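You operate a simulated robot arm through the tools that you are given. There is no shell and no other tool. Be economical: measure what you need, move in short steps, check, and stop when the job is done.

Carry out the task below with a simulated robot arm. There is one attempt and no reset: what you move stays moved.

TASK
Latch the pine board on the trestle stand and stain its middle.
Fine: red and blue latch over the board first; load the block brush at the stain tin and lay it back. A coat counts when it lies all over at full strength: go over it till it gets no stronger.

Only the result counts: the job must be done as asked and must still hold three seconds after the hand-in. Knocking over, shifting, dropping, spilling or breaking anything else fails it.

THE ROBOT
A 7-joint arm with a two-finger parallel gripper, fixed in place. Base frame: the origin is at the foot of the arm, x ahead of it, y to its left, z up. Units: m, degrees, N and s.
With the tool pointing down near the work surface it reaches from about 0.18 to 0.74 m from the base axis. Its first joint turns from -166.0 to 166.0 degrees. Payload 1.57 kg.
The tool frame sits at the grasp point between the pads (the TCP): z along the fingers, y along the line on which they close. The tips reach 0.03 m beyond it. The gripper opens to 0.11 m. The fingers are 0.024 m wide and 0.012 m thick; the gripper's body (0.048 by 0.112 m) begins 0.078 m behind the TCP.
Orientation is that of the tool frame in the base frame, as [roll, pitch, yaw] about the fixed x, y, z axes, in that order (R = Rz(yaw) Ry(pitch) Rx(roll)). With the fingers straight down and closing along the base's y, the tool's x points along the base's -x, its y along +y and its z along -z.

THE INTERFACE
- The arm moves only by the tool nudge_tool. Its argument "deltas" is text: rows parted by semicolons, each of 7 numbers parted by spaces: the closure, from 0 (fully open) to 1 (shut), then the shift along the tool's x, y, z in m, then the turn, a rotation vector about the tool's x, y, z in degrees. In form: grip dx dy dz wx wy wz; .... A call has 1 to 8 rows; each row shifts and turns the commanded pose from where the row before left it, along the tool's axes as they then stand. A row lasts 0.2 s, in which the tool goes at most 0.05 m and 8.6 degrees; a call with a longer step from one row to the next is refused whole, and so is a gripper value outside its range. Where a pose cannot be reached the arm comes as near as it can. A force on the tool above 50 N (or 10 N above the force at the start of the call, whichever is more), or a blocked arm, ends the call early, and 0.2 s more pass. Each finger travels about 0.045 m/s and halts on what it meets, pressing with about 32 N; the grip force reading is that of the motor and also rises with nothing between the fingers. The clock runs only during rows and for 0.2 s after the last one: add rows that do not move to give the fingers time. It gives the time, the measured TCP pose, the force on the tool (base axes), the opening and the grip force at its end, in the units of the frame above (readings bear some noise), with the torque about the TCP (base axes, N m) and any sound that the robot's microphone picked up.
- Cameras (640 x 400 px; columns grow to the right, rows downward): "scene" is fixed at [0.4002, 0.5015, 1.3452]; the picture's right is [-0.45, 0.90, 0.00], its down [0.74, 0.37, -0.56] and it looks along [-0.50, -0.25, -0.83] (base axes); focal length 214 px, centre (320, 200). "wrist" rides on the gripper at [0.07, 0.016, -0.141] in the tool frame; the picture's right is [-0.23, 0.97, 0.00], its down [-0.86, -0.20, -0.48] and it looks along [-0.47, -0.11, 0.88] (tool axes); focal length 222 px, centre (320, 200). There is no depth. A picture from a camera that has moved, and an enlarged one, comes with that camera's place and axes in the base frame and with its lens.
- capture(camera): a new picture of that camera. No time passes.
- move_column(by): slides the trunk up (or, below 0, down) by that many m; the arm rides with it, the base frame stays. It gives what a move gives, with no picture.
- inspect(camera, box): a new picture of the part [left, top, right, bottom] of that camera's present view, enlarged. No time passes.
- close_job(): hands the job in; it is judged then, once.

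Go step by step. Nothing tells you positions but the pictures and the camera data: compare them with the known pose of the tool, close in by small moves and look again before you grip or let go. The budget is 120 turns and 64 pictures, counting those below and the enlarged ones. Unless the task says otherwise, let go and move clear before handing in, and close with one line.

The tools are called after ">>>" as name(argument=value, ...) on one line, values as JSON. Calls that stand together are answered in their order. nudge_tool: Moves the arm, as the interface text tells. Its arguments: {"type":"object","properties":{"deltas":{"type":"string"}},"required":["deltas"]} The other tools are called the same way: move_column (by) slides the trunk up or down; capture (camera) takes a picture; inspect (camera, box) takes an enlarged picture of a part of a camera's view; close_job () hands the job in.

At the start:

```text
t: 0.0
tool_pos: [0.131, 0.4647, 1.1324]
orientation: [-180.0, -0.1, 179.9]
force: [0.1, 0.0, -0.4]
torque: [-0.03, 0.01, -0.01]
gripper_width: 0.1099
gripper_force: 0.0
trunk travel left (down, up): [-0.525, 0.065]
```

scene: 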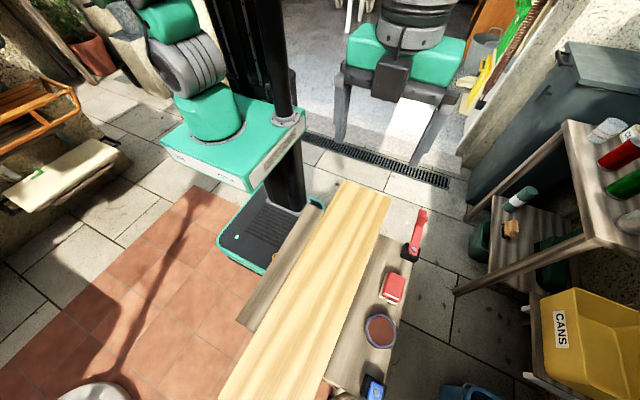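
wrist: 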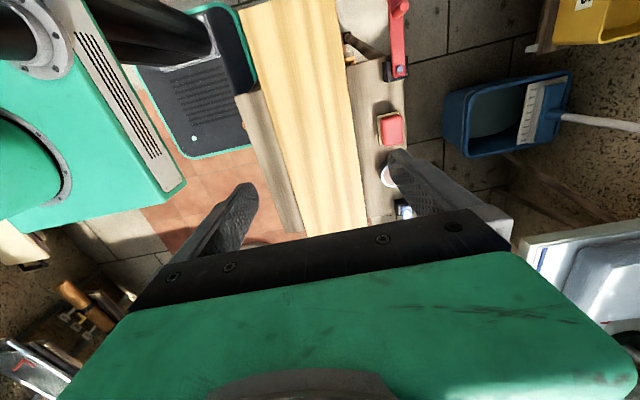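

I see a long pine board on a stand, a red latch, a red block brush, a round stain tin and a blue latch along its left side. I'll look closer before measuring.

>>> inspect(camera="scene", box=[320, 180, 480, 280])

>>> inspect(camera="scene", box=[280, 280, 472, 400])

>>> inspect(camera="wrist", box=[230, 0, 550, 200])

```text
4.00 times, centred on (400, 230) of scene
camera zoom: at [0.4002, 0.5015, 1.3452], right [-0.45, 0.9, 0.0], down [0.74, 0.37, -0.56], along [-0.5, -0.25, -0.83], focal length 858 px, centre (0, 80)
```

zoom: 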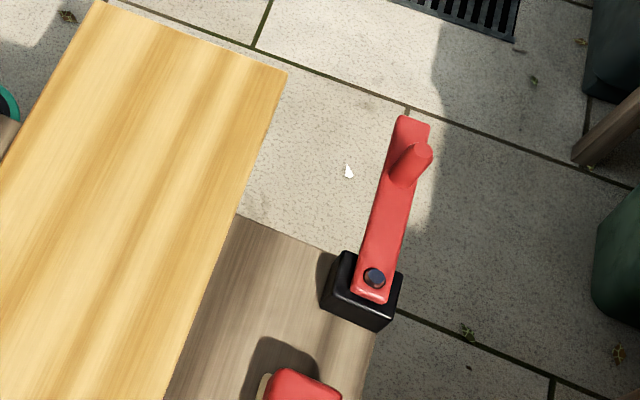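

```text
3.33 times, centred on (376, 340) of scene
camera zoom: at [0.4002, 0.5015, 1.3452], right [-0.45, 0.9, 0.0], down [0.74, 0.37, -0.56], along [-0.5, -0.25, -0.83], focal length 715 px, centre (133, -267)
```

zoom: 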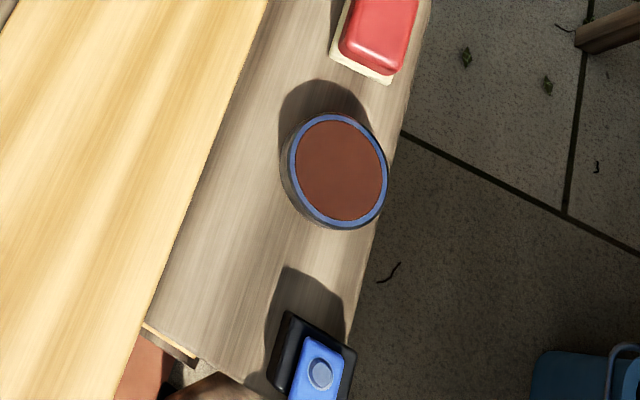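

```text
2.00 times, centred on (390, 100) of wrist
camera zoom: at [0.0604, 0.4811, 1.2736], right [0.23, 0.97, 0.0], down [0.86, -0.2, 0.48], along [0.47, -0.11, -0.88], focal length 444 px, centre (180, 400)
```

zoom: 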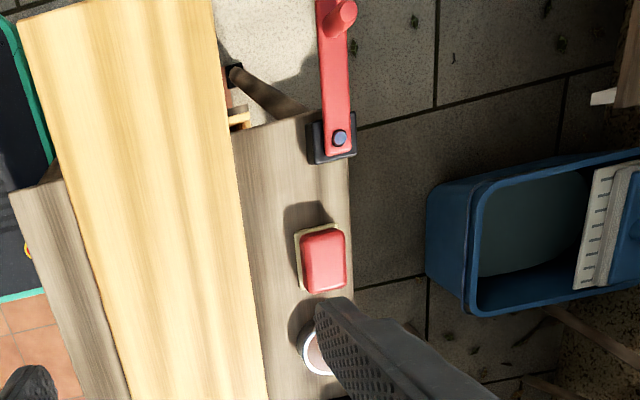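

Triangulating the two views, I put the red pivot at (0.08, 0.64, 0.76), the brush at (0.20, 0.62), the tin at (0.31, 0.62) and the blue pivot at (0.42, 0.64). The board spans about y 0.35–0.53. Next I move forward and up to see the blue latch and the far end.

>>> nudge_tool(deltas="0 -0.045 0 0 0 0 0; 0 -0.045 0 0 0 0 0; 0 -0.045 0 0 0 0 0; 0 -0.045 0 0 0 0 0; 0 0 0 0 0 0 0")

>>> capture(camera="wrist")

```text
t: 1.2
tool_pos: [0.3107, 0.4636, 1.1333]
orientation: [179.9, 0.0, -180.0]
force: [0.5, 0.6, 0.6]
torque: [-0.02, -0.03, -0.02]
gripper_width: 0.1101
gripper_force: 0.1
trunk travel left (down, up): [-0.525, 0.065]
```

```text
58 pictures are left
camera wrist: at [0.2407, 0.4805, 1.2738], right [0.23, 0.97, 0.0], down [0.86, -0.2, 0.48], along [0.47, -0.11, -0.88], focal length 222 px, centre (320, 200)
```

wrist: 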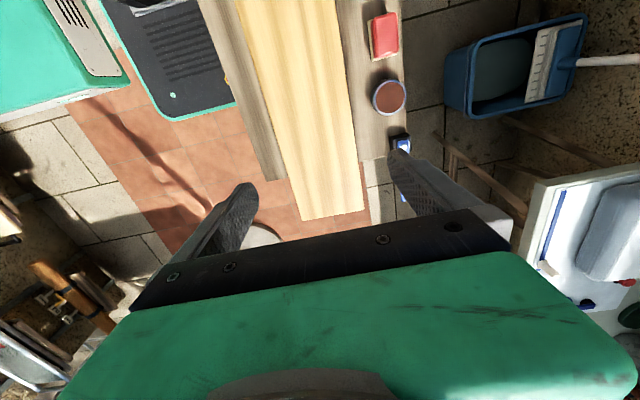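

The board runs x −0.08 to 0.59 (middle about 0.25), and the blue lever points to +x. I'll go above the red knob, estimated at (0.0, 0.64), and look.

>>> nudge_tool(deltas="0 0.038 0.022 0.022 0 0 0; 0 0.038 0.022 0.022 0 0 0; 0 0.038 0.022 0.022 0 0 0; 0 0.038 0.022 0.022 0 0 0; 0 0.038 0.022 0.022 0 0 0; 0 0.038 0.022 0.022 0 0 0; 0 0.038 0.022 0.022 0 0 0; 0 0.038 0.022 0.022 0 0 0")

>>> capture(camera="wrist")

>>> capture(camera="scene")

```text
t: 3.0
tool_pos: [0.0057, 0.6395, 0.9565]
orientation: [180.0, 0.0, -179.9]
force: [0.4, 0.1, -1.4]
torque: [-0.04, 0.01, 0.02]
gripper_width: 0.1098
gripper_force: 0.1
trunk travel left (down, up): [-0.525, 0.065]
```

```text
57 pictures are left
camera wrist: at [-0.0638, 0.6561, 1.0969], right [0.23, 0.97, 0.0], down [0.86, -0.2, 0.48], along [0.47, -0.11, -0.88], focal length 222 px, centre (320, 200)
```

wrist: 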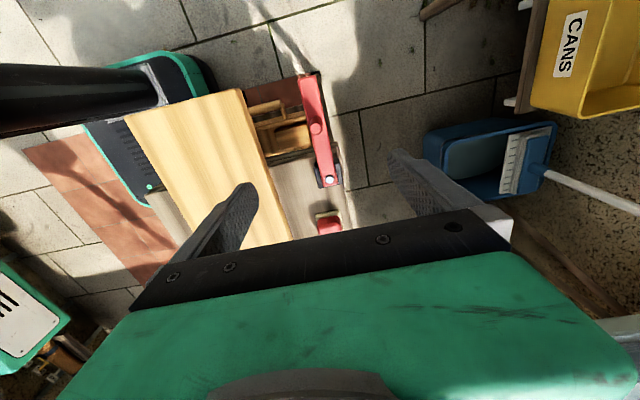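

```text
56 pictures are left
```

scene: 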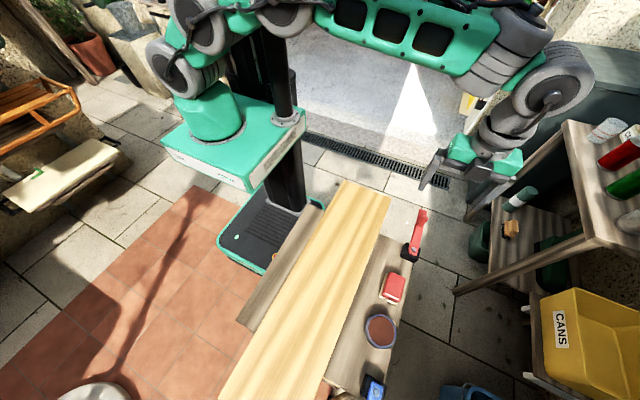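

>>> inspect(camera="wrist", box=[240, 60, 400, 160])

>>> inspect(camera="scene", box=[390, 200, 438, 230])

```text
4.00 times, centred on (320, 110) of wrist
camera zoom: at [-0.0638, 0.6561, 1.0969], right [0.23, 0.97, 0.0], down [0.86, -0.2, 0.48], along [0.47, -0.11, -0.88], focal length 888 px, centre (320, 560)
```

zoom: 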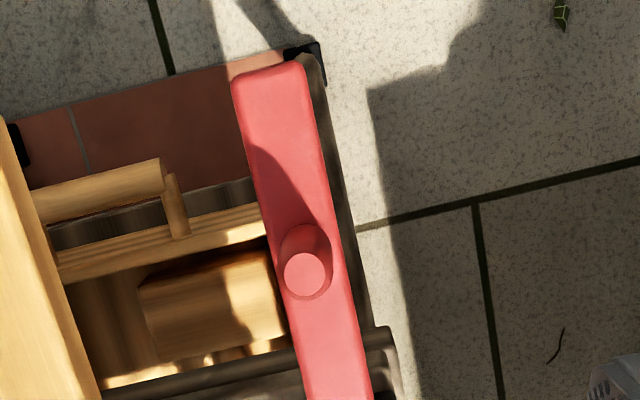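

```text
13.33 times, centred on (414, 215) of scene
camera zoom: at [0.4002, 0.5015, 1.3452], right [-0.45, 0.9, 0.0], down [0.74, 0.37, -0.56], along [-0.5, -0.25, -0.83], focal length 2860 px, centre (-933, 0)
```

zoom: 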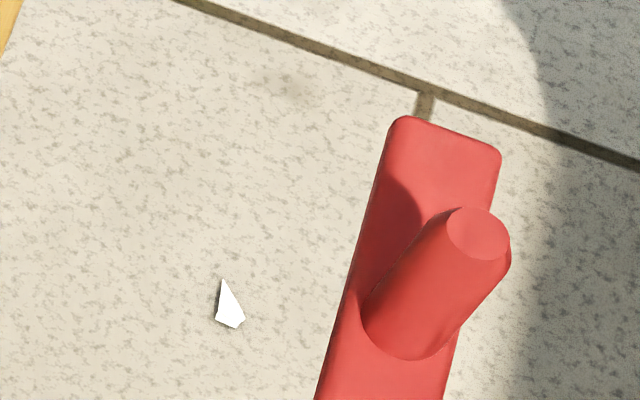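

The knob top triangulates to (−0.010, 0.639, 0.803), about 0.093 from the pivot. I'll descend with the fingers straddling it.

>>> nudge_tool(deltas="0 0.004 0 0.037 0 0 0; 0 0.004 0 0.037 0 0 0; 0 0.004 0 0.037 0 0 0; 0 0.004 0 0.036 0 0 0; 0 0 0 0 0 0 0")

>>> inspect(camera="wrist", box=[200, 80, 440, 230])

>>> inspect(camera="scene", box=[360, 150, 488, 230])

```text
t: 4.2
tool_pos: [-0.0103, 0.6402, 0.8095]
orientation: [180.0, 0.0, -179.9]
force: [-0.5, -0.2, 0.8]
torque: [-0.02, -0.02, -0.01]
gripper_width: 0.1102
gripper_force: 0.0
trunk travel left (down, up): [-0.525, 0.065]
```

```text
2.67 times, centred on (320, 155) of wrist
camera zoom: at [-0.08, 0.6568, 0.9499], right [0.23, 0.97, 0.0], down [0.86, -0.2, 0.48], along [0.47, -0.11, -0.88], focal length 592 px, centre (320, 320)
```

zoom: 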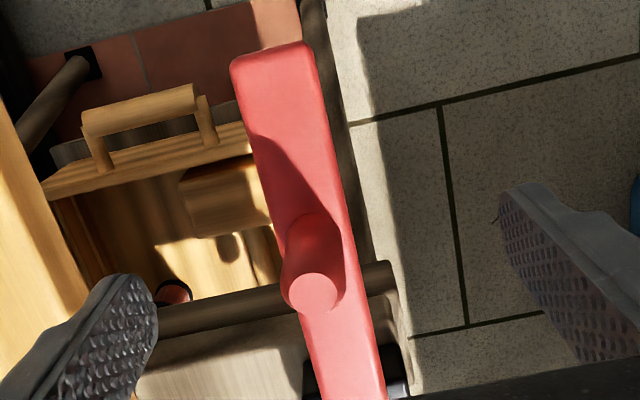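

```text
5.00 times, centred on (424, 190) of scene
camera zoom: at [0.4002, 0.5015, 1.3452], right [-0.45, 0.9, 0.0], down [0.74, 0.37, -0.56], along [-0.5, -0.25, -0.83], focal length 1072 px, centre (-200, 250)
```

zoom: 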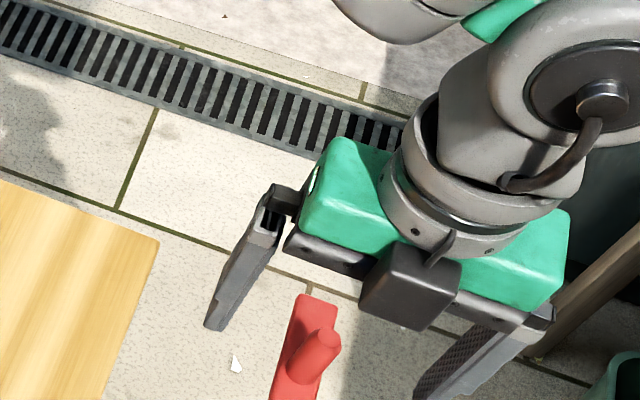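

The knob is centred between the fingers. Lower slightly and close.

>>> nudge_tool(deltas="0 0 -0.001 0.004 0 0 0; 1 0 0 0 0 0 0; 1 0 0 0 0 0 0; 1 0 0 0 0 0 0; 1 0 0 0 0 0 0; 1 0 0 0 0 0 0; 1 0 0 0 0 0 0")

```text
t: 5.8
tool_pos: [-0.0092, 0.6381, 0.8049]
orientation: [-179.9, 0.0, -179.8]
force: [-0.6, -3.6, 0.2]
torque: [0.19, -0.04, 0.0]
gripper_width: 0.0185
gripper_force: 18.7
trunk travel left (down, up): [-0.525, 0.065]
```

Gripped at 18.5 mm. I'll swing it on the arc around the pivot, turning the tool along with it, starting with part of the arc.

>>> nudge_tool(deltas="1 -0.00095 -0.0132 0 0 0 -8.2; 1 -0.00095 -0.0132 0 0 0 -8.2; 1 -0.00095 -0.0132 0 0 0 -8.2; 1 -0.00095 -0.0132 0 0 0 -8.2; 1 -0.00095 -0.0132 0 0 0 -8.2")

```text
t: 7.0
tool_pos: [0.0137, 0.5762, 0.8047]
orientation: [180.0, 0.1, -138.8]
force: [0.0, -0.2, 0.5]
torque: [0.37, 0.37, 0.03]
gripper_width: 0.0178
gripper_force: 31.9
trunk travel left (down, up): [-0.525, 0.065]
```

The arc tracks well at about 41°. Continuing to 90°.

>>> nudge_tool(deltas="1 -0.00095 -0.0132 0 0 0 -8.2; 1 -0.00095 -0.0132 0 0 0 -8.2; 1 -0.00095 -0.0132 0 0 0 -8.2; 1 -0.00095 -0.0132 0 0 0 -8.2; 1 -0.00095 -0.0132 0 0 0 -8.2; 1 -0.00095 -0.0132 0 0 0 -8.2; 1 0 0 0 0 0 0")

>>> capture(camera="scene")

```text
t: 8.6
tool_pos: [0.0807, 0.5483, 0.8037]
orientation: [180.0, 0.1, -89.4]
force: [-16.7, 12.4, 0.3]
torque: [0.58, -0.12, 0.05]
gripper_width: 0.018
gripper_force: 31.6
trunk travel left (down, up): [-0.525, 0.065]
```

```text
51 pictures are left
```

scene: 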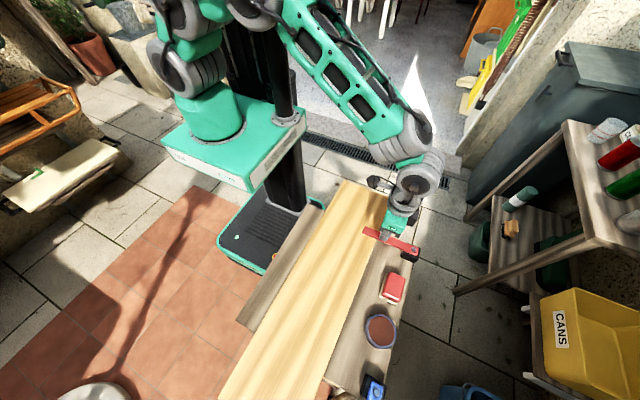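

The reaction force says the latch met its stop over the board. Release, lift and look.

>>> nudge_tool(deltas="0.6 0 0 0 0 0 0; 0.6 0 0 0 0 0 0; 0.6 0 0 0 0 0 0; 0.6 0 -0.002 -0.045 0 0 0; 0.6 0 0 -0.045 0 0 0; 0.6 0 0 -0.045 0 0 0; 0.6 0 0 -0.045 0 0 0")

>>> inspect(camera="scene", box=[330, 180, 490, 280])

```text
t: 10.2
tool_pos: [0.0845, 0.5457, 0.9858]
orientation: [179.9, -0.1, -89.7]
force: [0.1, 0.4, 0.1]
torque: [0.03, -0.02, 0.03]
gripper_width: 0.0439
gripper_force: 0.1
trunk travel left (down, up): [-0.525, 0.065]
```

```text
4.00 times, centred on (410, 230) of scene
camera zoom: at [0.4002, 0.5015, 1.3452], right [-0.45, 0.9, 0.0], down [0.74, 0.37, -0.56], along [-0.5, -0.25, -0.83], focal length 858 px, centre (-40, 80)
```

zoom: 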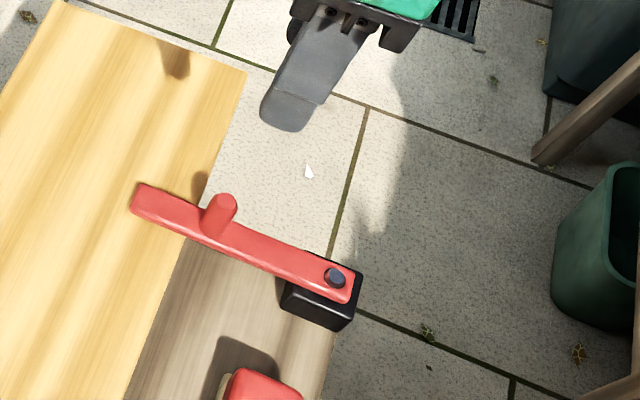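

Red lies over the board. Next is blue, which is far out, so I'll need a tilted tool. First I move across and then turn toward it.

>>> nudge_tool(deltas="0 0 -0.044 -0.005 0 0 0; 0 0 -0.044 -0.005 0 0 0; 0 0 -0.044 0 0 0 0; 0 0 -0.044 0 0 0 0; 0 0 -0.044 0 0 0 0; 0 0 -0.044 0 0 0 0; 0 0 -0.044 0 0 0 0")

>>> nudge_tool(deltas="0 0 0 0 0 0 7.8; 0 0 0 0 0 0 7.8; 0 0 0 0 0 0 7.8; 0 0 0 0 0 0 7.8; 0 0 0 0 0 0 7.6; 0 0 0 0 0 0 0")

>>> capture(camera="wrist")

```text
t: 11.8
tool_pos: [0.3947, 0.5481, 0.995]
orientation: [-180.0, -0.1, -89.9]
force: [0.3, 0.3, -0.1]
torque: [-0.01, 0.01, 0.01]
gripper_width: 0.1102
gripper_force: 0.0
trunk travel left (down, up): [-0.525, 0.065]
```

```text
t: 13.2
tool_pos: [0.3923, 0.5482, 0.9943]
orientation: [180.0, -0.1, -128.6]
force: [0.1, -0.8, 1.0]
torque: [0.02, 0.02, 0.01]
gripper_width: 0.1101
gripper_force: 0.0
trunk travel left (down, up): [-0.525, 0.065]
```

```text
49 pictures are left
camera wrist: at [0.3367, 0.5042, 1.1367], right [-0.62, 0.79, 0.0], down [0.69, 0.54, 0.48], along [0.38, 0.3, -0.88], focal length 222 px, centre (320, 200)
```

wrist: 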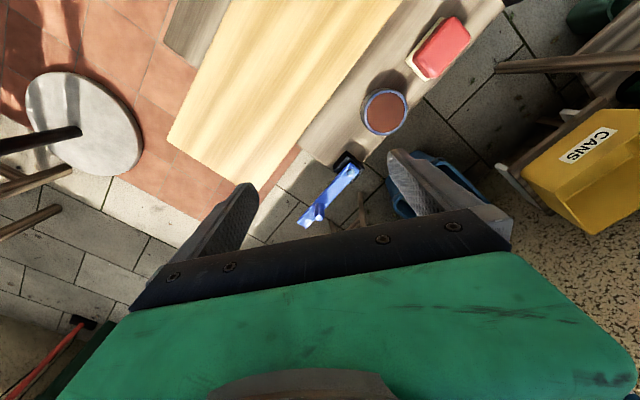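

>>> inspect(camera="wrist", box=[272, 140, 400, 220])

>>> inspect(camera="scene", box=[320, 350, 400, 400])

```text
5.00 times, centred on (336, 180) of wrist
camera zoom: at [0.3367, 0.5042, 1.1367], right [-0.62, 0.79, 0.0], down [0.69, 0.54, 0.48], along [0.38, 0.3, -0.88], focal length 1111 px, centre (240, 300)
```

zoom: 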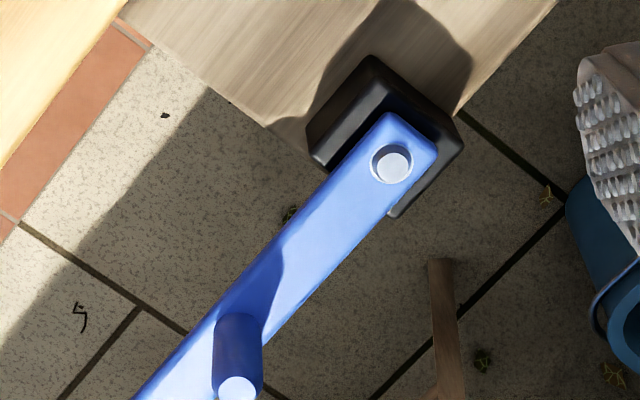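

```text
8.00 times, centred on (360, 375) of scene
camera zoom: at [0.4002, 0.5015, 1.3452], right [-0.45, 0.9, 0.0], down [0.74, 0.37, -0.56], along [-0.5, -0.25, -0.83], focal length 1716 px, centre (0, -1200)
```

zoom: 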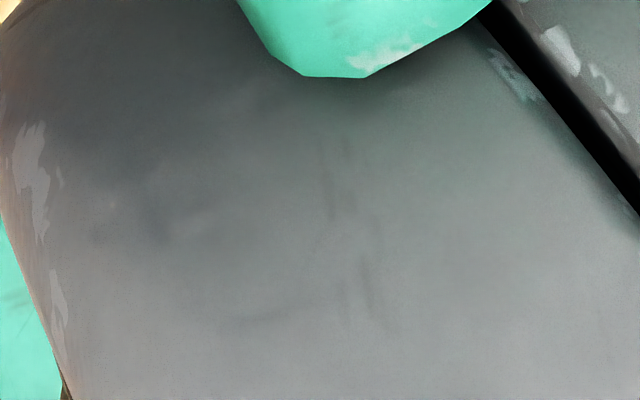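

Blue knob at about (0.511, 0.639, 0.803) and pivot at (0.419, 0.639). Tilting the tool outward by 35°.

>>> nudge_tool(deltas="0 0 0 0 0 -7 0; 0 0 0 0 0 -7 0; 0 0 0 0 0 -7 0; 0 0 0 0 0 -7 0; 0 0 0 0 0 -7 0; 0 0 0 0 0 0 0")

```text
t: 14.6
tool_pos: [0.3924, 0.5472, 0.9952]
orientation: [180.0, 35.1, -128.6]
force: [0.5, 0.0, -0.4]
torque: [-0.03, -0.05, 0.01]
gripper_width: 0.11
gripper_force: 0.1
trunk travel left (down, up): [-0.525, 0.065]
```

>>> nudge_tool(deltas="0 -0.0083 -0.0072 0.0388 0 0 0; 0 -0.0083 -0.0072 0.0388 0 0 0; 0 -0.0083 -0.0072 0.0388 0 0 0; 0 -0.0083 -0.0072 0.0388 0 0 0; 0 -0.0083 -0.0072 0.0388 0 0 0; 0 0 0 0 0 0 0")

>>> capture(camera="wrist")

>>> capture(camera="scene")

```text
t: 16.0
tool_pos: [0.5128, 0.6388, 0.8594]
orientation: [180.0, 35.0, -128.6]
force: [-1.2, 0.3, -1.2]
torque: [0.01, 0.01, 0.02]
gripper_width: 0.11
gripper_force: 0.2
trunk travel left (down, up): [-0.525, 0.065]
```

```text
46 pictures are left
camera wrist: at [0.4134, 0.5417, 0.9358], right [-0.65, 0.75, 0.13], down [0.42, 0.21, 0.88], along [0.64, 0.62, -0.45], focal length 222 px, centre (320, 200)
```

wrist: 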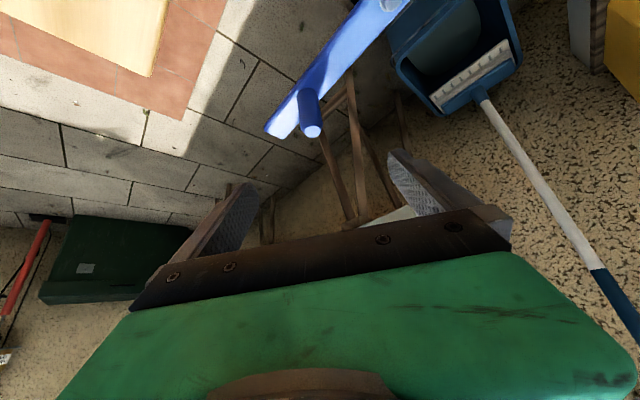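

```text
45 pictures are left
```

scene: 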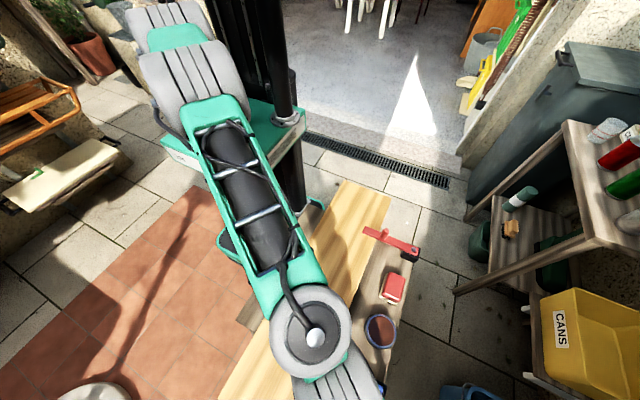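

>>> nudge_tool(deltas="0 0.0163 0.001 0.021 0 0 0; 0 0.0163 0.001 0.021 0 0 0; 0 0 0 0 0 0 0")

>>> inspect(camera="wrist", box=[200, 100, 440, 250])

```text
t: 16.8
tool_pos: [0.5078, 0.6399, 0.8068]
orientation: [-179.9, 34.9, -128.5]
force: [-0.7, -0.1, -0.4]
torque: [0.05, 0.01, -0.01]
gripper_width: 0.1102
gripper_force: 0.0
trunk travel left (down, up): [-0.525, 0.065]
```

```text
2.67 times, centred on (320, 175) of wrist
camera zoom: at [0.4095, 0.5412, 0.8825], right [-0.65, 0.75, 0.13], down [0.42, 0.21, 0.88], along [0.64, 0.62, -0.45], focal length 592 px, centre (320, 267)
```

zoom: 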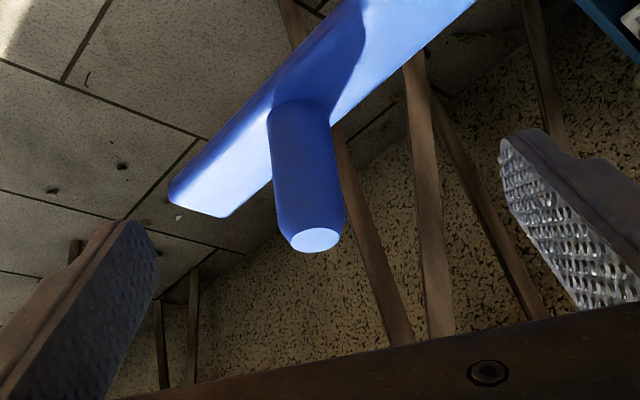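

The knob sits between the pads. Closing.

>>> nudge_tool(deltas="1 0 0 0 0 0 0; 1 0 0 0 0 0 0; 1 0 0 0 0 0 0; 1 0 0 0 0 0 0; 1 0 0 0 0 0 0; 1 0 0 0 0 0 0")

```text
t: 18.2
tool_pos: [0.509, 0.6378, 0.8072]
orientation: [180.0, 35.0, -128.6]
force: [2.0, -1.8, -0.2]
torque: [0.01, 0.03, 0.01]
gripper_width: 0.0183
gripper_force: 19.5
trunk travel left (down, up): [-0.525, 0.065]
```

>>> nudge_tool(deltas="1 0.01076 -0.00873 -0.00754 0 0 0; 1 0.01184 -0.00631 -0.0083 0 0 0; 1 0.01256 -0.00371 -0.0088 0 0 0; 1 0.0129 -0.00099 -0.00904 0 0 0; 1 0.01284 0.00176 -0.009 0 0 0")

>>> inspect(camera="wrist", box=[200, 100, 440, 250])

```text
t: 19.4
tool_pos: [0.4769, 0.5671, 0.8075]
orientation: [179.9, 35.0, -128.6]
force: [4.4, -6.0, 4.1]
torque: [0.18, 0.18, 0.02]
gripper_width: 0.018
gripper_force: 32.1
trunk travel left (down, up): [-0.525, 0.065]
```

```text
2.67 times, centred on (320, 175) of wrist
camera zoom: at [0.378, 0.4702, 0.8828], right [-0.64, 0.75, 0.13], down [0.42, 0.21, 0.88], along [0.64, 0.62, -0.45], focal length 592 px, centre (320, 267)
```

zoom: 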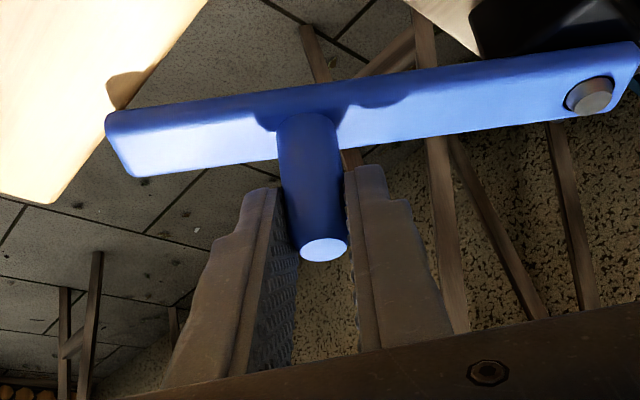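

>>> nudge_tool(deltas="1 0.0124 0.00445 -0.00869 0 0 0; 1 0.01157 0.00701 -0.00811 0 0 0; 1 0.01039 0.00936 -0.00728 0 0 0; 1 0.0089 0.01142 -0.00624 0 0 0; 1 0.0008 0.001 -0.0006 0 0 0; 1 0 0 0 0 0 0")

>>> inspect(camera="wrist", box=[200, 50, 440, 200])

```text
t: 20.8
tool_pos: [0.4165, 0.5452, 0.8056]
orientation: [-179.8, 34.8, -128.6]
force: [1.4, -24.0, 5.8]
torque: [-1.07, -0.25, -0.22]
gripper_width: 0.0179
gripper_force: 32.0
trunk travel left (down, up): [-0.525, 0.065]
```

```text
2.67 times, centred on (320, 125) of wrist
camera zoom: at [0.3169, 0.4472, 0.8825], right [-0.64, 0.75, 0.13], down [0.42, 0.21, 0.88], along [0.64, 0.62, -0.45], focal length 592 px, centre (320, 400)
```

zoom: 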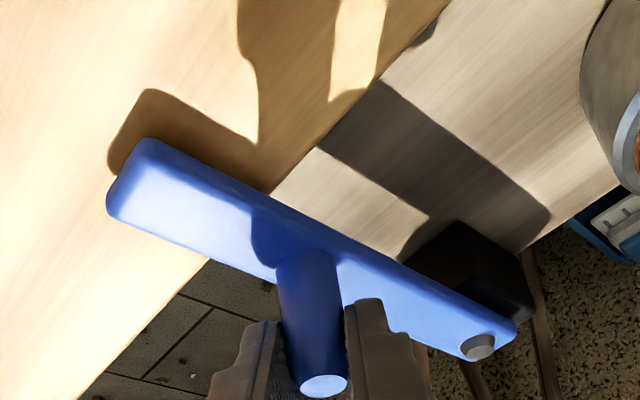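

The blue lever lies over the board at about 90°. I'll nudge a little further to test whether it is at its stop, while relieving the side load.

>>> nudge_tool(deltas="1 0.0015 0.0088 -0.0011 0 0 0; 1 0 0 0 0 0 0")

```text
t: 21.4
tool_pos: [0.4124, 0.5558, 0.806]
orientation: [-180.0, 35.2, -128.6]
force: [29.9, 5.9, 0.2]
torque: [0.37, -0.14, -0.17]
gripper_width: 0.0185
gripper_force: 32.0
trunk travel left (down, up): [-0.525, 0.065]
```

It's at its stop (30 N reaction). Release and withdraw along the finger axis.

>>> nudge_tool(deltas="0.6 0 0 0 0 0 0; 0.6 0 0 0 0 0 0; 0.6 0 0 0 0 0 0; 0.6 0 0 -0.04 0 0 0; 0.6 0 0 -0.045 0 0 0; 0.6 0 0 -0.045 0 0 0; 0.6 0 0 -0.045 0 0 0")

>>> capture(camera="wrist")

```text
t: 23.0
tool_pos: [0.3467, 0.4699, 0.9495]
orientation: [-179.9, 34.8, -128.6]
force: [0.6, -0.7, 0.3]
torque: [0.03, -0.01, -0.06]
gripper_width: 0.0438
gripper_force: 0.1
trunk travel left (down, up): [-0.525, 0.065]
```

```text
41 pictures are left
camera wrist: at [0.2464, 0.3735, 1.0261], right [-0.65, 0.75, 0.13], down [0.42, 0.21, 0.88], along [0.64, 0.62, -0.45], focal length 222 px, centre (320, 200)
```

wrist: 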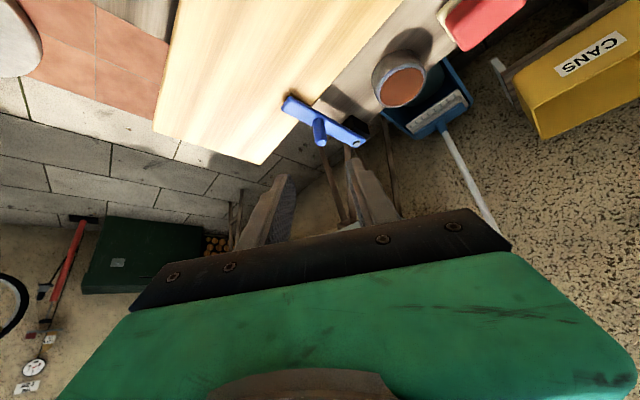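

Both latches are over the board. Now straighten the tool and return to the down-facing yaw.

>>> nudge_tool(deltas="0 0 0 0 0 7 0; 0 0 0 0 0 7 0; 0 0 0 0 0 7 0; 0 0 0 0 0 7 0; 0 0 0 0 0 7 0")

>>> nudge_tool(deltas="0 0 0 0 0 0 7.35; 0 0 0 0 0 0 7.35; 0 0 0 0 0 0 7.35; 0 0 0 0 0 0 7.35; 0 0 0 0 0 0 7.35; 0 0 0 0 0 0 7.35; 0 0 0 0 0 0 7.3; 0 0 0 0 0 0 0")

>>> nudge_tool(deltas="0 0.036 0.03 0 0 0 0; 0 0.036 0.03 0 0 0 0; 0 0.036 0.03 0 0 0 0; 0 0.036 0.03 0 0 0 0; 0 0 0.03 0 0 0 0; 0 0 0 0 0 0 0")

>>> capture(camera="wrist")

```text
t: 24.2
tool_pos: [0.347, 0.4729, 0.9498]
orientation: [-179.9, -0.1, -128.6]
force: [0.0, 0.3, 0.2]
torque: [0.0, 0.03, -0.01]
gripper_width: 0.11
gripper_force: 0.0
trunk travel left (down, up): [-0.525, 0.065]
```

```text
t: 26.0
tool_pos: [0.3462, 0.4727, 0.9507]
orientation: [180.0, 0.1, -180.0]
force: [0.8, 0.2, 0.2]
torque: [-0.06, -0.07, -0.04]
gripper_width: 0.1099
gripper_force: 0.1
trunk travel left (down, up): [-0.525, 0.065]
```

```text
t: 27.4
tool_pos: [0.2023, 0.6234, 0.9502]
orientation: [-180.0, 0.1, -179.9]
force: [0.2, -1.2, 0.2]
torque: [0.01, 0.0, -0.02]
gripper_width: 0.1101
gripper_force: 0.1
trunk travel left (down, up): [-0.525, 0.065]
```

```text
40 pictures are left
camera wrist: at [0.1316, 0.64, 1.0914], right [0.23, 0.97, 0.0], down [0.86, -0.2, 0.48], along [0.47, -0.11, -0.88], focal length 222 px, centre (320, 200)
```

wrist: 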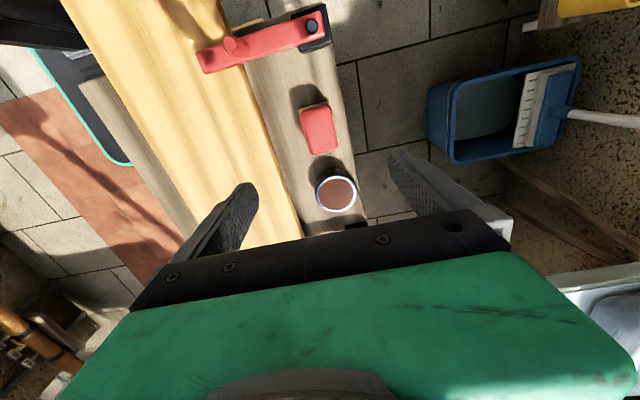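

>>> inspect(camera="wrist", box=[256, 80, 416, 240])

>>> inspect(camera="scene", box=[344, 260, 424, 360])

```text
2.50 times, centred on (336, 160) of wrist
camera zoom: at [0.1316, 0.64, 1.0914], right [0.23, 0.97, 0.0], down [0.86, -0.2, 0.48], along [0.47, -0.11, -0.88], focal length 555 px, centre (280, 300)
```

zoom: 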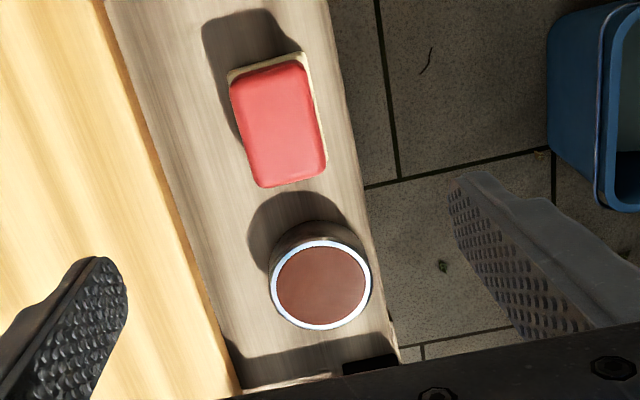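

```text
4.00 times, centred on (384, 310) of scene
camera zoom: at [0.4002, 0.5015, 1.3452], right [-0.45, 0.9, 0.0], down [0.74, 0.37, -0.56], along [-0.5, -0.25, -0.83], focal length 858 px, centre (64, -240)
```

zoom: 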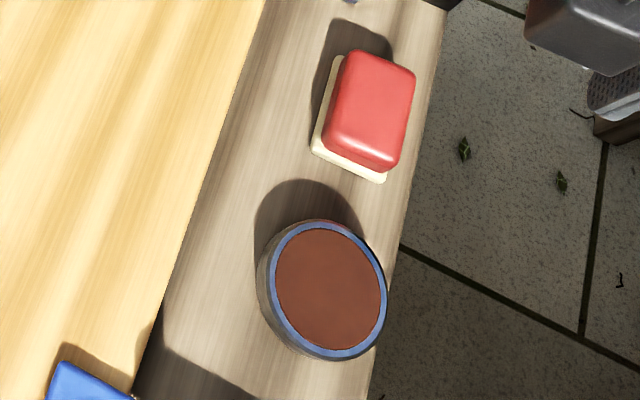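

>>> nudge_tool(deltas="0 0.0015 0 0.04 0 0 0; 0 0.0015 0 0.04 0 0 0; 0 0.001 0 0.04 0 0 0; 0 0.001 0 0.02 0 0 0; 0 0 0 0 0 0 0")

>>> inspect(camera="wrist", box=[200, 100, 440, 250])

>>> inspect(camera="scene", box=[372, 265, 412, 315])

```text
t: 28.6
tool_pos: [0.1964, 0.6223, 0.8106]
orientation: [-179.9, 0.0, -180.0]
force: [-0.2, 0.5, -0.8]
torque: [0.01, 0.04, -0.04]
gripper_width: 0.1099
gripper_force: 0.2
trunk travel left (down, up): [-0.525, 0.065]
```

```text
2.67 times, centred on (320, 175) of wrist
camera zoom: at [0.1265, 0.6396, 0.9511], right [0.23, 0.97, 0.0], down [0.86, -0.2, 0.48], along [0.47, -0.11, -0.88], focal length 592 px, centre (320, 267)
```

zoom: 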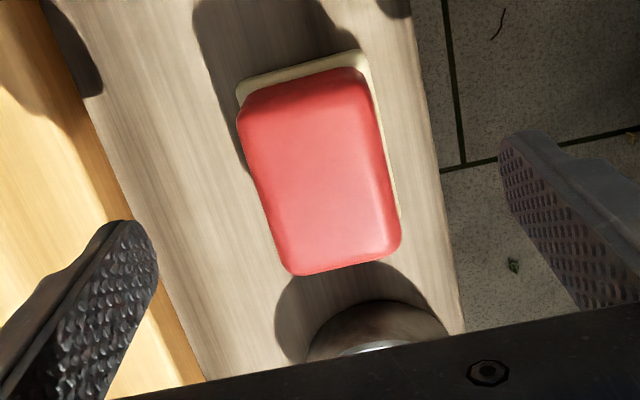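

```text
8.00 times, centred on (392, 290) of scene
camera zoom: at [0.4002, 0.5015, 1.3452], right [-0.45, 0.9, 0.0], down [0.74, 0.37, -0.56], along [-0.5, -0.25, -0.83], focal length 1716 px, centre (-256, -520)
```

zoom: 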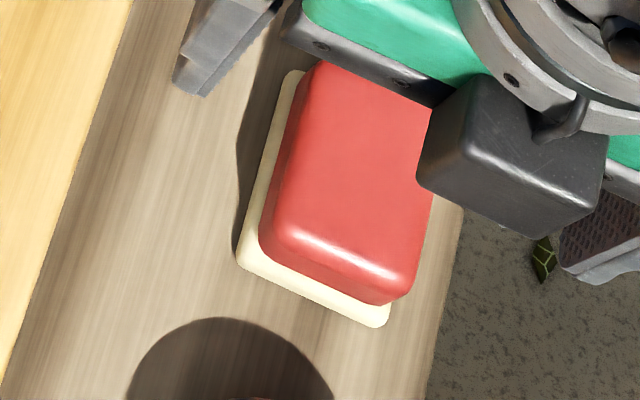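

The cream pad is thin (top near z 0.725) and the red grip block goes up to 0.758. Descending to grip the red block only.

>>> nudge_tool(deltas="0 0 0.002 0.024 0 0 0; 0 0 0 0.0235 0 0 0; 0 0 0 0 0 0 0; 1 0 0 0 0 0 0; 1 0 0 0 0 0 0; 1 0 0 0 0 0 0; 1 0 0 0 0 0 0; 1 0 0 0 0 0 0")

>>> inspect(camera="wrist", box=[200, 100, 440, 250])

```text
t: 30.4
tool_pos: [0.1953, 0.6227, 0.7639]
orientation: [-180.0, 0.0, -179.9]
force: [0.5, 0.3, 0.4]
torque: [0.01, 0.01, 0.03]
gripper_width: 0.0452
gripper_force: 24.4
trunk travel left (down, up): [-0.525, 0.065]
```

```text
2.67 times, centred on (320, 175) of wrist
camera zoom: at [0.1262, 0.6413, 0.9046], right [0.23, 0.97, 0.0], down [0.86, -0.2, 0.48], along [0.47, -0.11, -0.88], focal length 592 px, centre (320, 267)
```

zoom: 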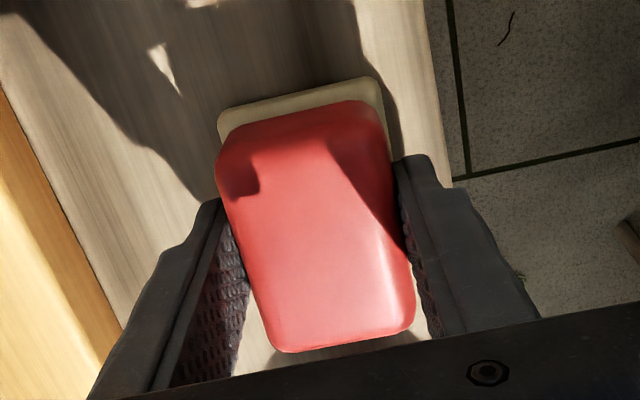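

Gripped. Lift and carry over the tin, centred at about (0.307, 0.629) with its rim near z 0.754.

>>> nudge_tool(deltas="1 0 0 0 0 0 0; 1 0 0 -0.035 0 0 0; 1 0 0 -0.035 0 0 0; 1 0 0 0 0 0 0")

>>> nudge_tool(deltas="1 -0.036 0.002 0 0 0 0; 1 -0.036 0.002 0 0 0 0; 1 -0.037 0.002 0 0 0 0; 1 0 0 0 0 0 0")

>>> inspect(camera="scene", box=[320, 250, 448, 370])

>>> inspect(camera="wrist", box=[200, 80, 440, 230])

```text
t: 31.4
tool_pos: [0.1968, 0.6236, 0.8323]
orientation: [-180.0, 0.0, 180.0]
force: [0.3, 0.5, 0.4]
torque: [0.0, -0.02, -0.02]
gripper_width: 0.0004
gripper_force: 21.1
trunk travel left (down, up): [-0.525, 0.065]
```

```text
t: 32.4
tool_pos: [0.3048, 0.6315, 0.8312]
orientation: [-180.0, 0.0, -179.9]
force: [-0.4, -0.4, -0.5]
torque: [-0.01, 0.03, -0.01]
gripper_width: 0.0001
gripper_force: 20.9
trunk travel left (down, up): [-0.525, 0.065]
```

```text
3.33 times, centred on (384, 310) of scene
camera zoom: at [0.4002, 0.5015, 1.3452], right [-0.45, 0.9, 0.0], down [0.74, 0.37, -0.56], along [-0.5, -0.25, -0.83], focal length 715 px, centre (107, -167)
```

zoom: 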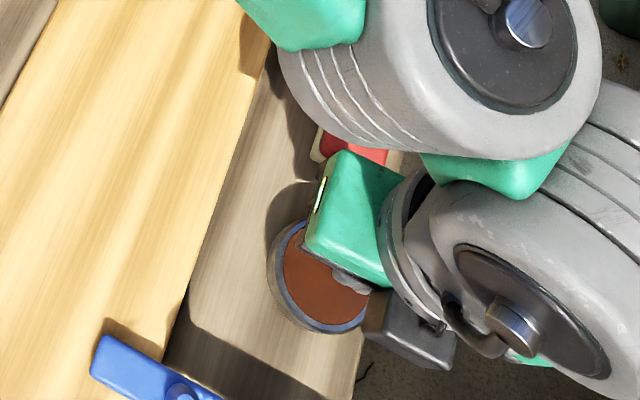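

```text
2.67 times, centred on (320, 155) of wrist
camera zoom: at [0.2356, 0.6472, 0.9734], right [0.23, 0.97, 0.0], down [0.86, -0.2, 0.48], along [0.47, -0.11, -0.88], focal length 592 px, centre (320, 320)
```

zoom: 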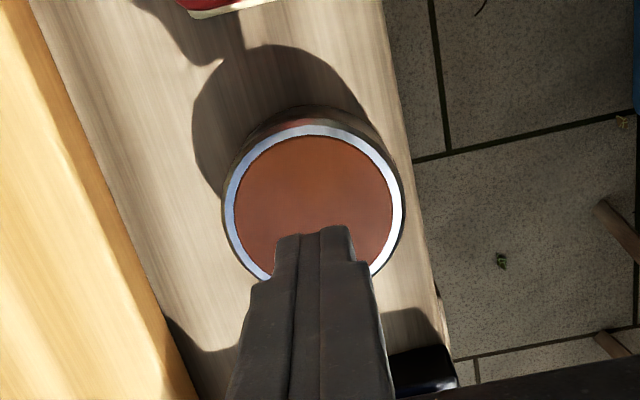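

The brush slipped out (opening 0) and stayed near its place. I'll go back, look, and grip deeper.

>>> nudge_tool(deltas="1 0 0 -0.03 0 0 0; 0 0.036 -0.002 -0.02 0 0 0; 0 0.036 -0.002 0 0 0 0; 0 0.036 -0.003 0 0 0 0; 0 0 0 0 0 0 0; 0 0 0 0 0 0 0")

>>> inspect(camera="wrist", box=[220, 80, 420, 230])

>>> inspect(camera="scene", box=[372, 265, 412, 315])

```text
t: 33.8
tool_pos: [0.1991, 0.6228, 0.8831]
orientation: [-180.0, 0.1, 180.0]
force: [-0.3, 1.1, 0.3]
torque: [-0.01, -0.01, -0.02]
gripper_width: 0.1039
gripper_force: 0.0
trunk travel left (down, up): [-0.525, 0.065]
```

```text
2.67 times, centred on (320, 155) of wrist
camera zoom: at [0.1285, 0.6402, 1.0233], right [0.23, 0.97, 0.0], down [0.86, -0.2, 0.48], along [0.47, -0.11, -0.88], focal length 592 px, centre (320, 320)
```

zoom: 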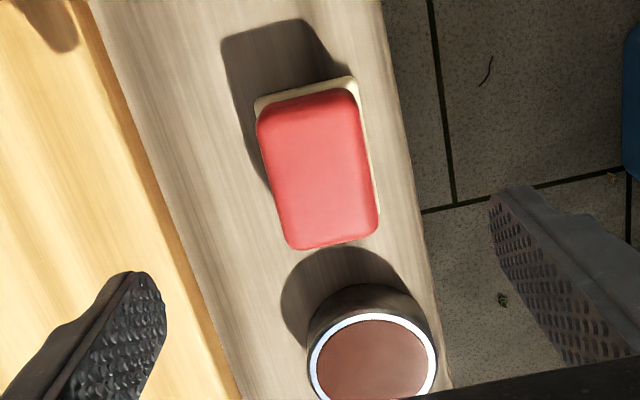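

```text
8.00 times, centred on (392, 290) of scene
camera zoom: at [0.4002, 0.5015, 1.3452], right [-0.45, 0.9, 0.0], down [0.74, 0.37, -0.56], along [-0.5, -0.25, -0.83], focal length 1716 px, centre (-256, -520)
```

zoom: 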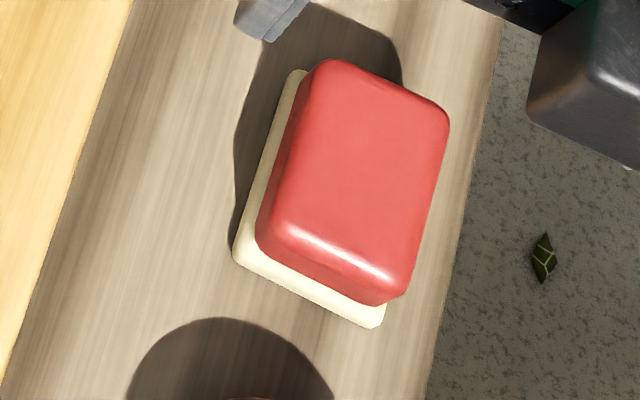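

The brush is essentially unmoved. I'll go 5 mm deeper and give the grip time to build up before lifting.

>>> nudge_tool(deltas="0 0 0.0015 0.04 0 0 0; 0 0 0 0.04 0 0 0; 0 0 0 0.04 0 0 0; 0 0 0 0.004 0 0 0; 0 0 0 0 0 0 0")

>>> nudge_tool(deltas="1 0 0 0 0 0 0; 1 0 0 0 0 0 0; 1 0 0 0 0 0 0; 1 0 0 0 0 0 0; 1 0 0 0 0 0 0; 1 0 0 0 0 0 0; 1 0 0 0 0 0 0; 1 0 0 0 0 0 0")

```text
t: 35.0
tool_pos: [0.1972, 0.6255, 0.7577]
orientation: [180.0, 0.0, 180.0]
force: [0.5, -0.2, 0.1]
torque: [0.01, 0.0, -0.04]
gripper_width: 0.1097
gripper_force: 0.0
trunk travel left (down, up): [-0.525, 0.065]
```

```text
t: 36.8
tool_pos: [0.1979, 0.6254, 0.7584]
orientation: [-179.9, 0.0, -179.9]
force: [-0.2, 0.3, 0.8]
torque: [-0.05, -0.02, 0.02]
gripper_width: 0.049
gripper_force: 31.4
trunk travel left (down, up): [-0.525, 0.065]
```

>>> nudge_tool(deltas="1 0 0 -0.005 0 0 0; 1 0 0 -0.01 0 0 0; 1 0 0 -0.01 0 0 0; 1 0 0 0 0 0 0")

>>> inspect(camera="wrist", box=[220, 80, 420, 230])

```text
t: 37.8
tool_pos: [0.1977, 0.6252, 0.7829]
orientation: [180.0, -0.1, -179.9]
force: [0.7, -0.2, -0.5]
torque: [0.0, -0.02, 0.03]
gripper_width: 0.0488
gripper_force: 32.0
trunk travel left (down, up): [-0.525, 0.065]
```

```text
2.67 times, centred on (320, 155) of wrist
camera zoom: at [0.1279, 0.6422, 0.9247], right [0.23, 0.97, 0.0], down [0.86, -0.2, 0.48], along [0.47, -0.11, -0.88], focal length 592 px, centre (320, 320)
```

zoom: 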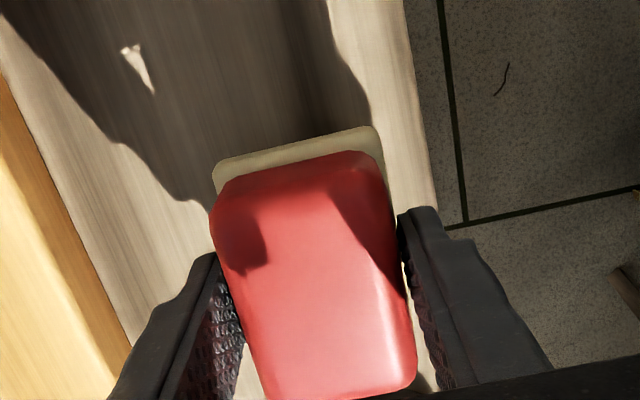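

Held firmly this time (49 mm). Lift and carry over the tin.

>>> nudge_tool(deltas="1 0 0 -0.03 0 0 0; 1 0 0 -0.025 0 0 0; 1 -0.036 0.001 0 0 0 0; 1 -0.036 0.001 0 0 0 0; 1 -0.035 0.001 0 0 0 0; 1 0 0 0 0 0 0")

>>> capture(camera="scene")

>>> inspect(camera="wrist", box=[200, 80, 440, 230])

```text
t: 39.2
tool_pos: [0.3048, 0.6289, 0.8397]
orientation: [179.9, 0.0, -180.0]
force: [0.8, 0.2, -0.9]
torque: [-0.01, 0.03, -0.04]
gripper_width: 0.0489
gripper_force: 32.2
trunk travel left (down, up): [-0.525, 0.065]
```

```text
29 pictures are left
```

scene: 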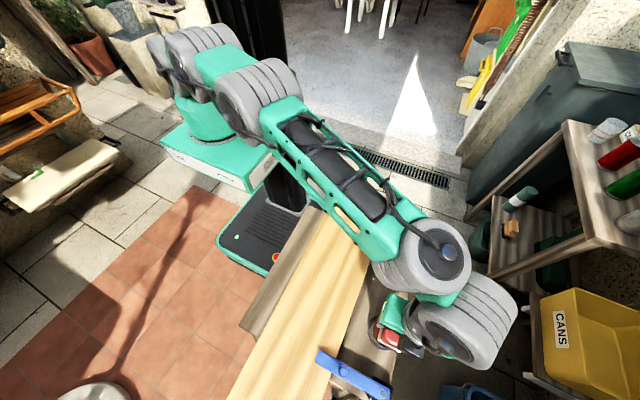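

```text
2.67 times, centred on (320, 155) of wrist
camera zoom: at [0.2347, 0.6454, 0.9807], right [0.23, 0.97, 0.0], down [0.86, -0.2, 0.48], along [0.47, -0.11, -0.88], focal length 592 px, centre (320, 320)
```

zoom: 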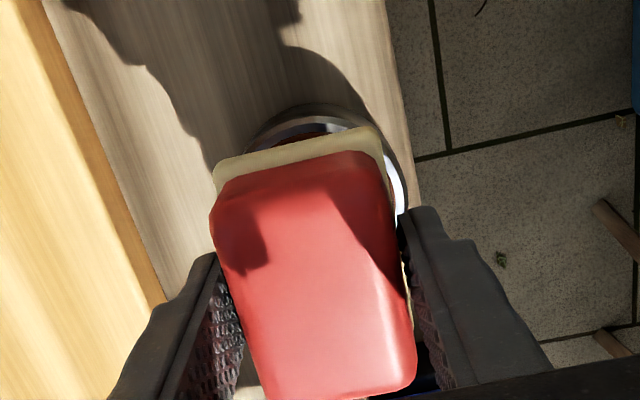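

Lowering gently toward the stain surface.

>>> nudge_tool(deltas="1 0 0 0.02 0 0 0; 1 0 0 0.014 0 0 0; 1 0 0 0 0 0 0")

>>> nudge_tool(deltas="1 0 0 0.003 0 0 0; 1 0 0 0 0 0 0")

>>> nudge_tool(deltas="1 0 0 0.003 0 0 0; 1 0 0 0 0 0 0")

```text
t: 40.0
tool_pos: [0.3049, 0.6286, 0.8043]
orientation: [180.0, 0.0, -180.0]
force: [0.0, -0.2, -0.1]
torque: [0.0, 0.01, 0.0]
gripper_width: 0.0488
gripper_force: 32.1
trunk travel left (down, up): [-0.525, 0.065]
```

```text
t: 40.6
tool_pos: [0.3058, 0.6288, 0.8016]
orientation: [180.0, 0.0, 179.9]
force: [-0.1, 0.0, -0.5]
torque: [-0.01, 0.02, -0.02]
gripper_width: 0.0485
gripper_force: 31.6
trunk travel left (down, up): [-0.525, 0.065]
```

```text
t: 41.2
tool_pos: [0.304, 0.628, 0.7983]
orientation: [-180.0, -0.1, 180.0]
force: [0.7, -0.1, -0.6]
torque: [0.02, 0.0, 0.03]
gripper_width: 0.049
gripper_force: 31.4
trunk travel left (down, up): [-0.525, 0.065]
```

>>> nudge_tool(deltas="1 0 0 0.002 0 0 0; 1 0 0 0 0 0 0")

>>> nudge_tool(deltas="1 0 0 0.002 0 0 0; 1 0 0 0 0 0 0")

>>> inspect(camera="wrist", box=[200, 80, 440, 230])

```text
t: 41.8
tool_pos: [0.3043, 0.6285, 0.7958]
orientation: [180.0, -0.1, 180.0]
force: [0.2, -1.0, -0.8]
torque: [0.01, -0.02, 0.01]
gripper_width: 0.0491
gripper_force: 32.3
trunk travel left (down, up): [-0.525, 0.065]
```

```text
t: 42.4
tool_pos: [0.3041, 0.6287, 0.7948]
orientation: [180.0, 0.0, -179.9]
force: [-0.1, 0.0, -0.1]
torque: [-0.04, 0.0, 0.01]
gripper_width: 0.049
gripper_force: 32.2
trunk travel left (down, up): [-0.525, 0.065]
```

```text
2.67 times, centred on (320, 155) of wrist
camera zoom: at [0.2347, 0.6452, 0.936], right [0.23, 0.97, 0.0], down [0.86, -0.2, 0.48], along [0.47, -0.11, -0.88], focal length 592 px, centre (320, 320)
```

zoom: 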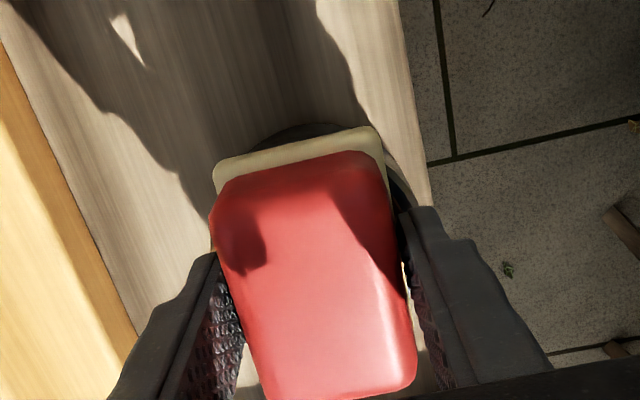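

>>> nudge_tool(deltas="1 0 0 0.002 0 0 0; 1 0 0 0 0 0 0")

>>> nudge_tool(deltas="1 0 0 0.002 0 0 0; 1 0 0 0 0 0 0")

>>> nudge_tool(deltas="1 0 0 0.0015 0 0 0; 1 0 0 0 0 0 0")

```text
t: 43.0
tool_pos: [0.3046, 0.6279, 0.7924]
orientation: [-180.0, 0.0, 179.9]
force: [-0.7, -0.1, -0.2]
torque: [-0.01, 0.0, 0.03]
gripper_width: 0.0492
gripper_force: 32.5
trunk travel left (down, up): [-0.525, 0.065]
```

```text
t: 43.6
tool_pos: [0.3045, 0.6283, 0.7919]
orientation: [179.8, 0.1, 180.0]
force: [-1.2, -2.6, 10.8]
torque: [-0.2, 0.14, -0.08]
gripper_width: 0.0488
gripper_force: 31.9
trunk travel left (down, up): [-0.525, 0.065]
```

```text
t: 44.2
tool_pos: [0.304, 0.628, 0.7919]
orientation: [179.6, 0.1, -179.9]
force: [-0.4, -0.7, 21.1]
torque: [-0.16, 0.14, -0.01]
gripper_width: 0.049
gripper_force: 32.5
trunk travel left (down, up): [-0.525, 0.065]
```

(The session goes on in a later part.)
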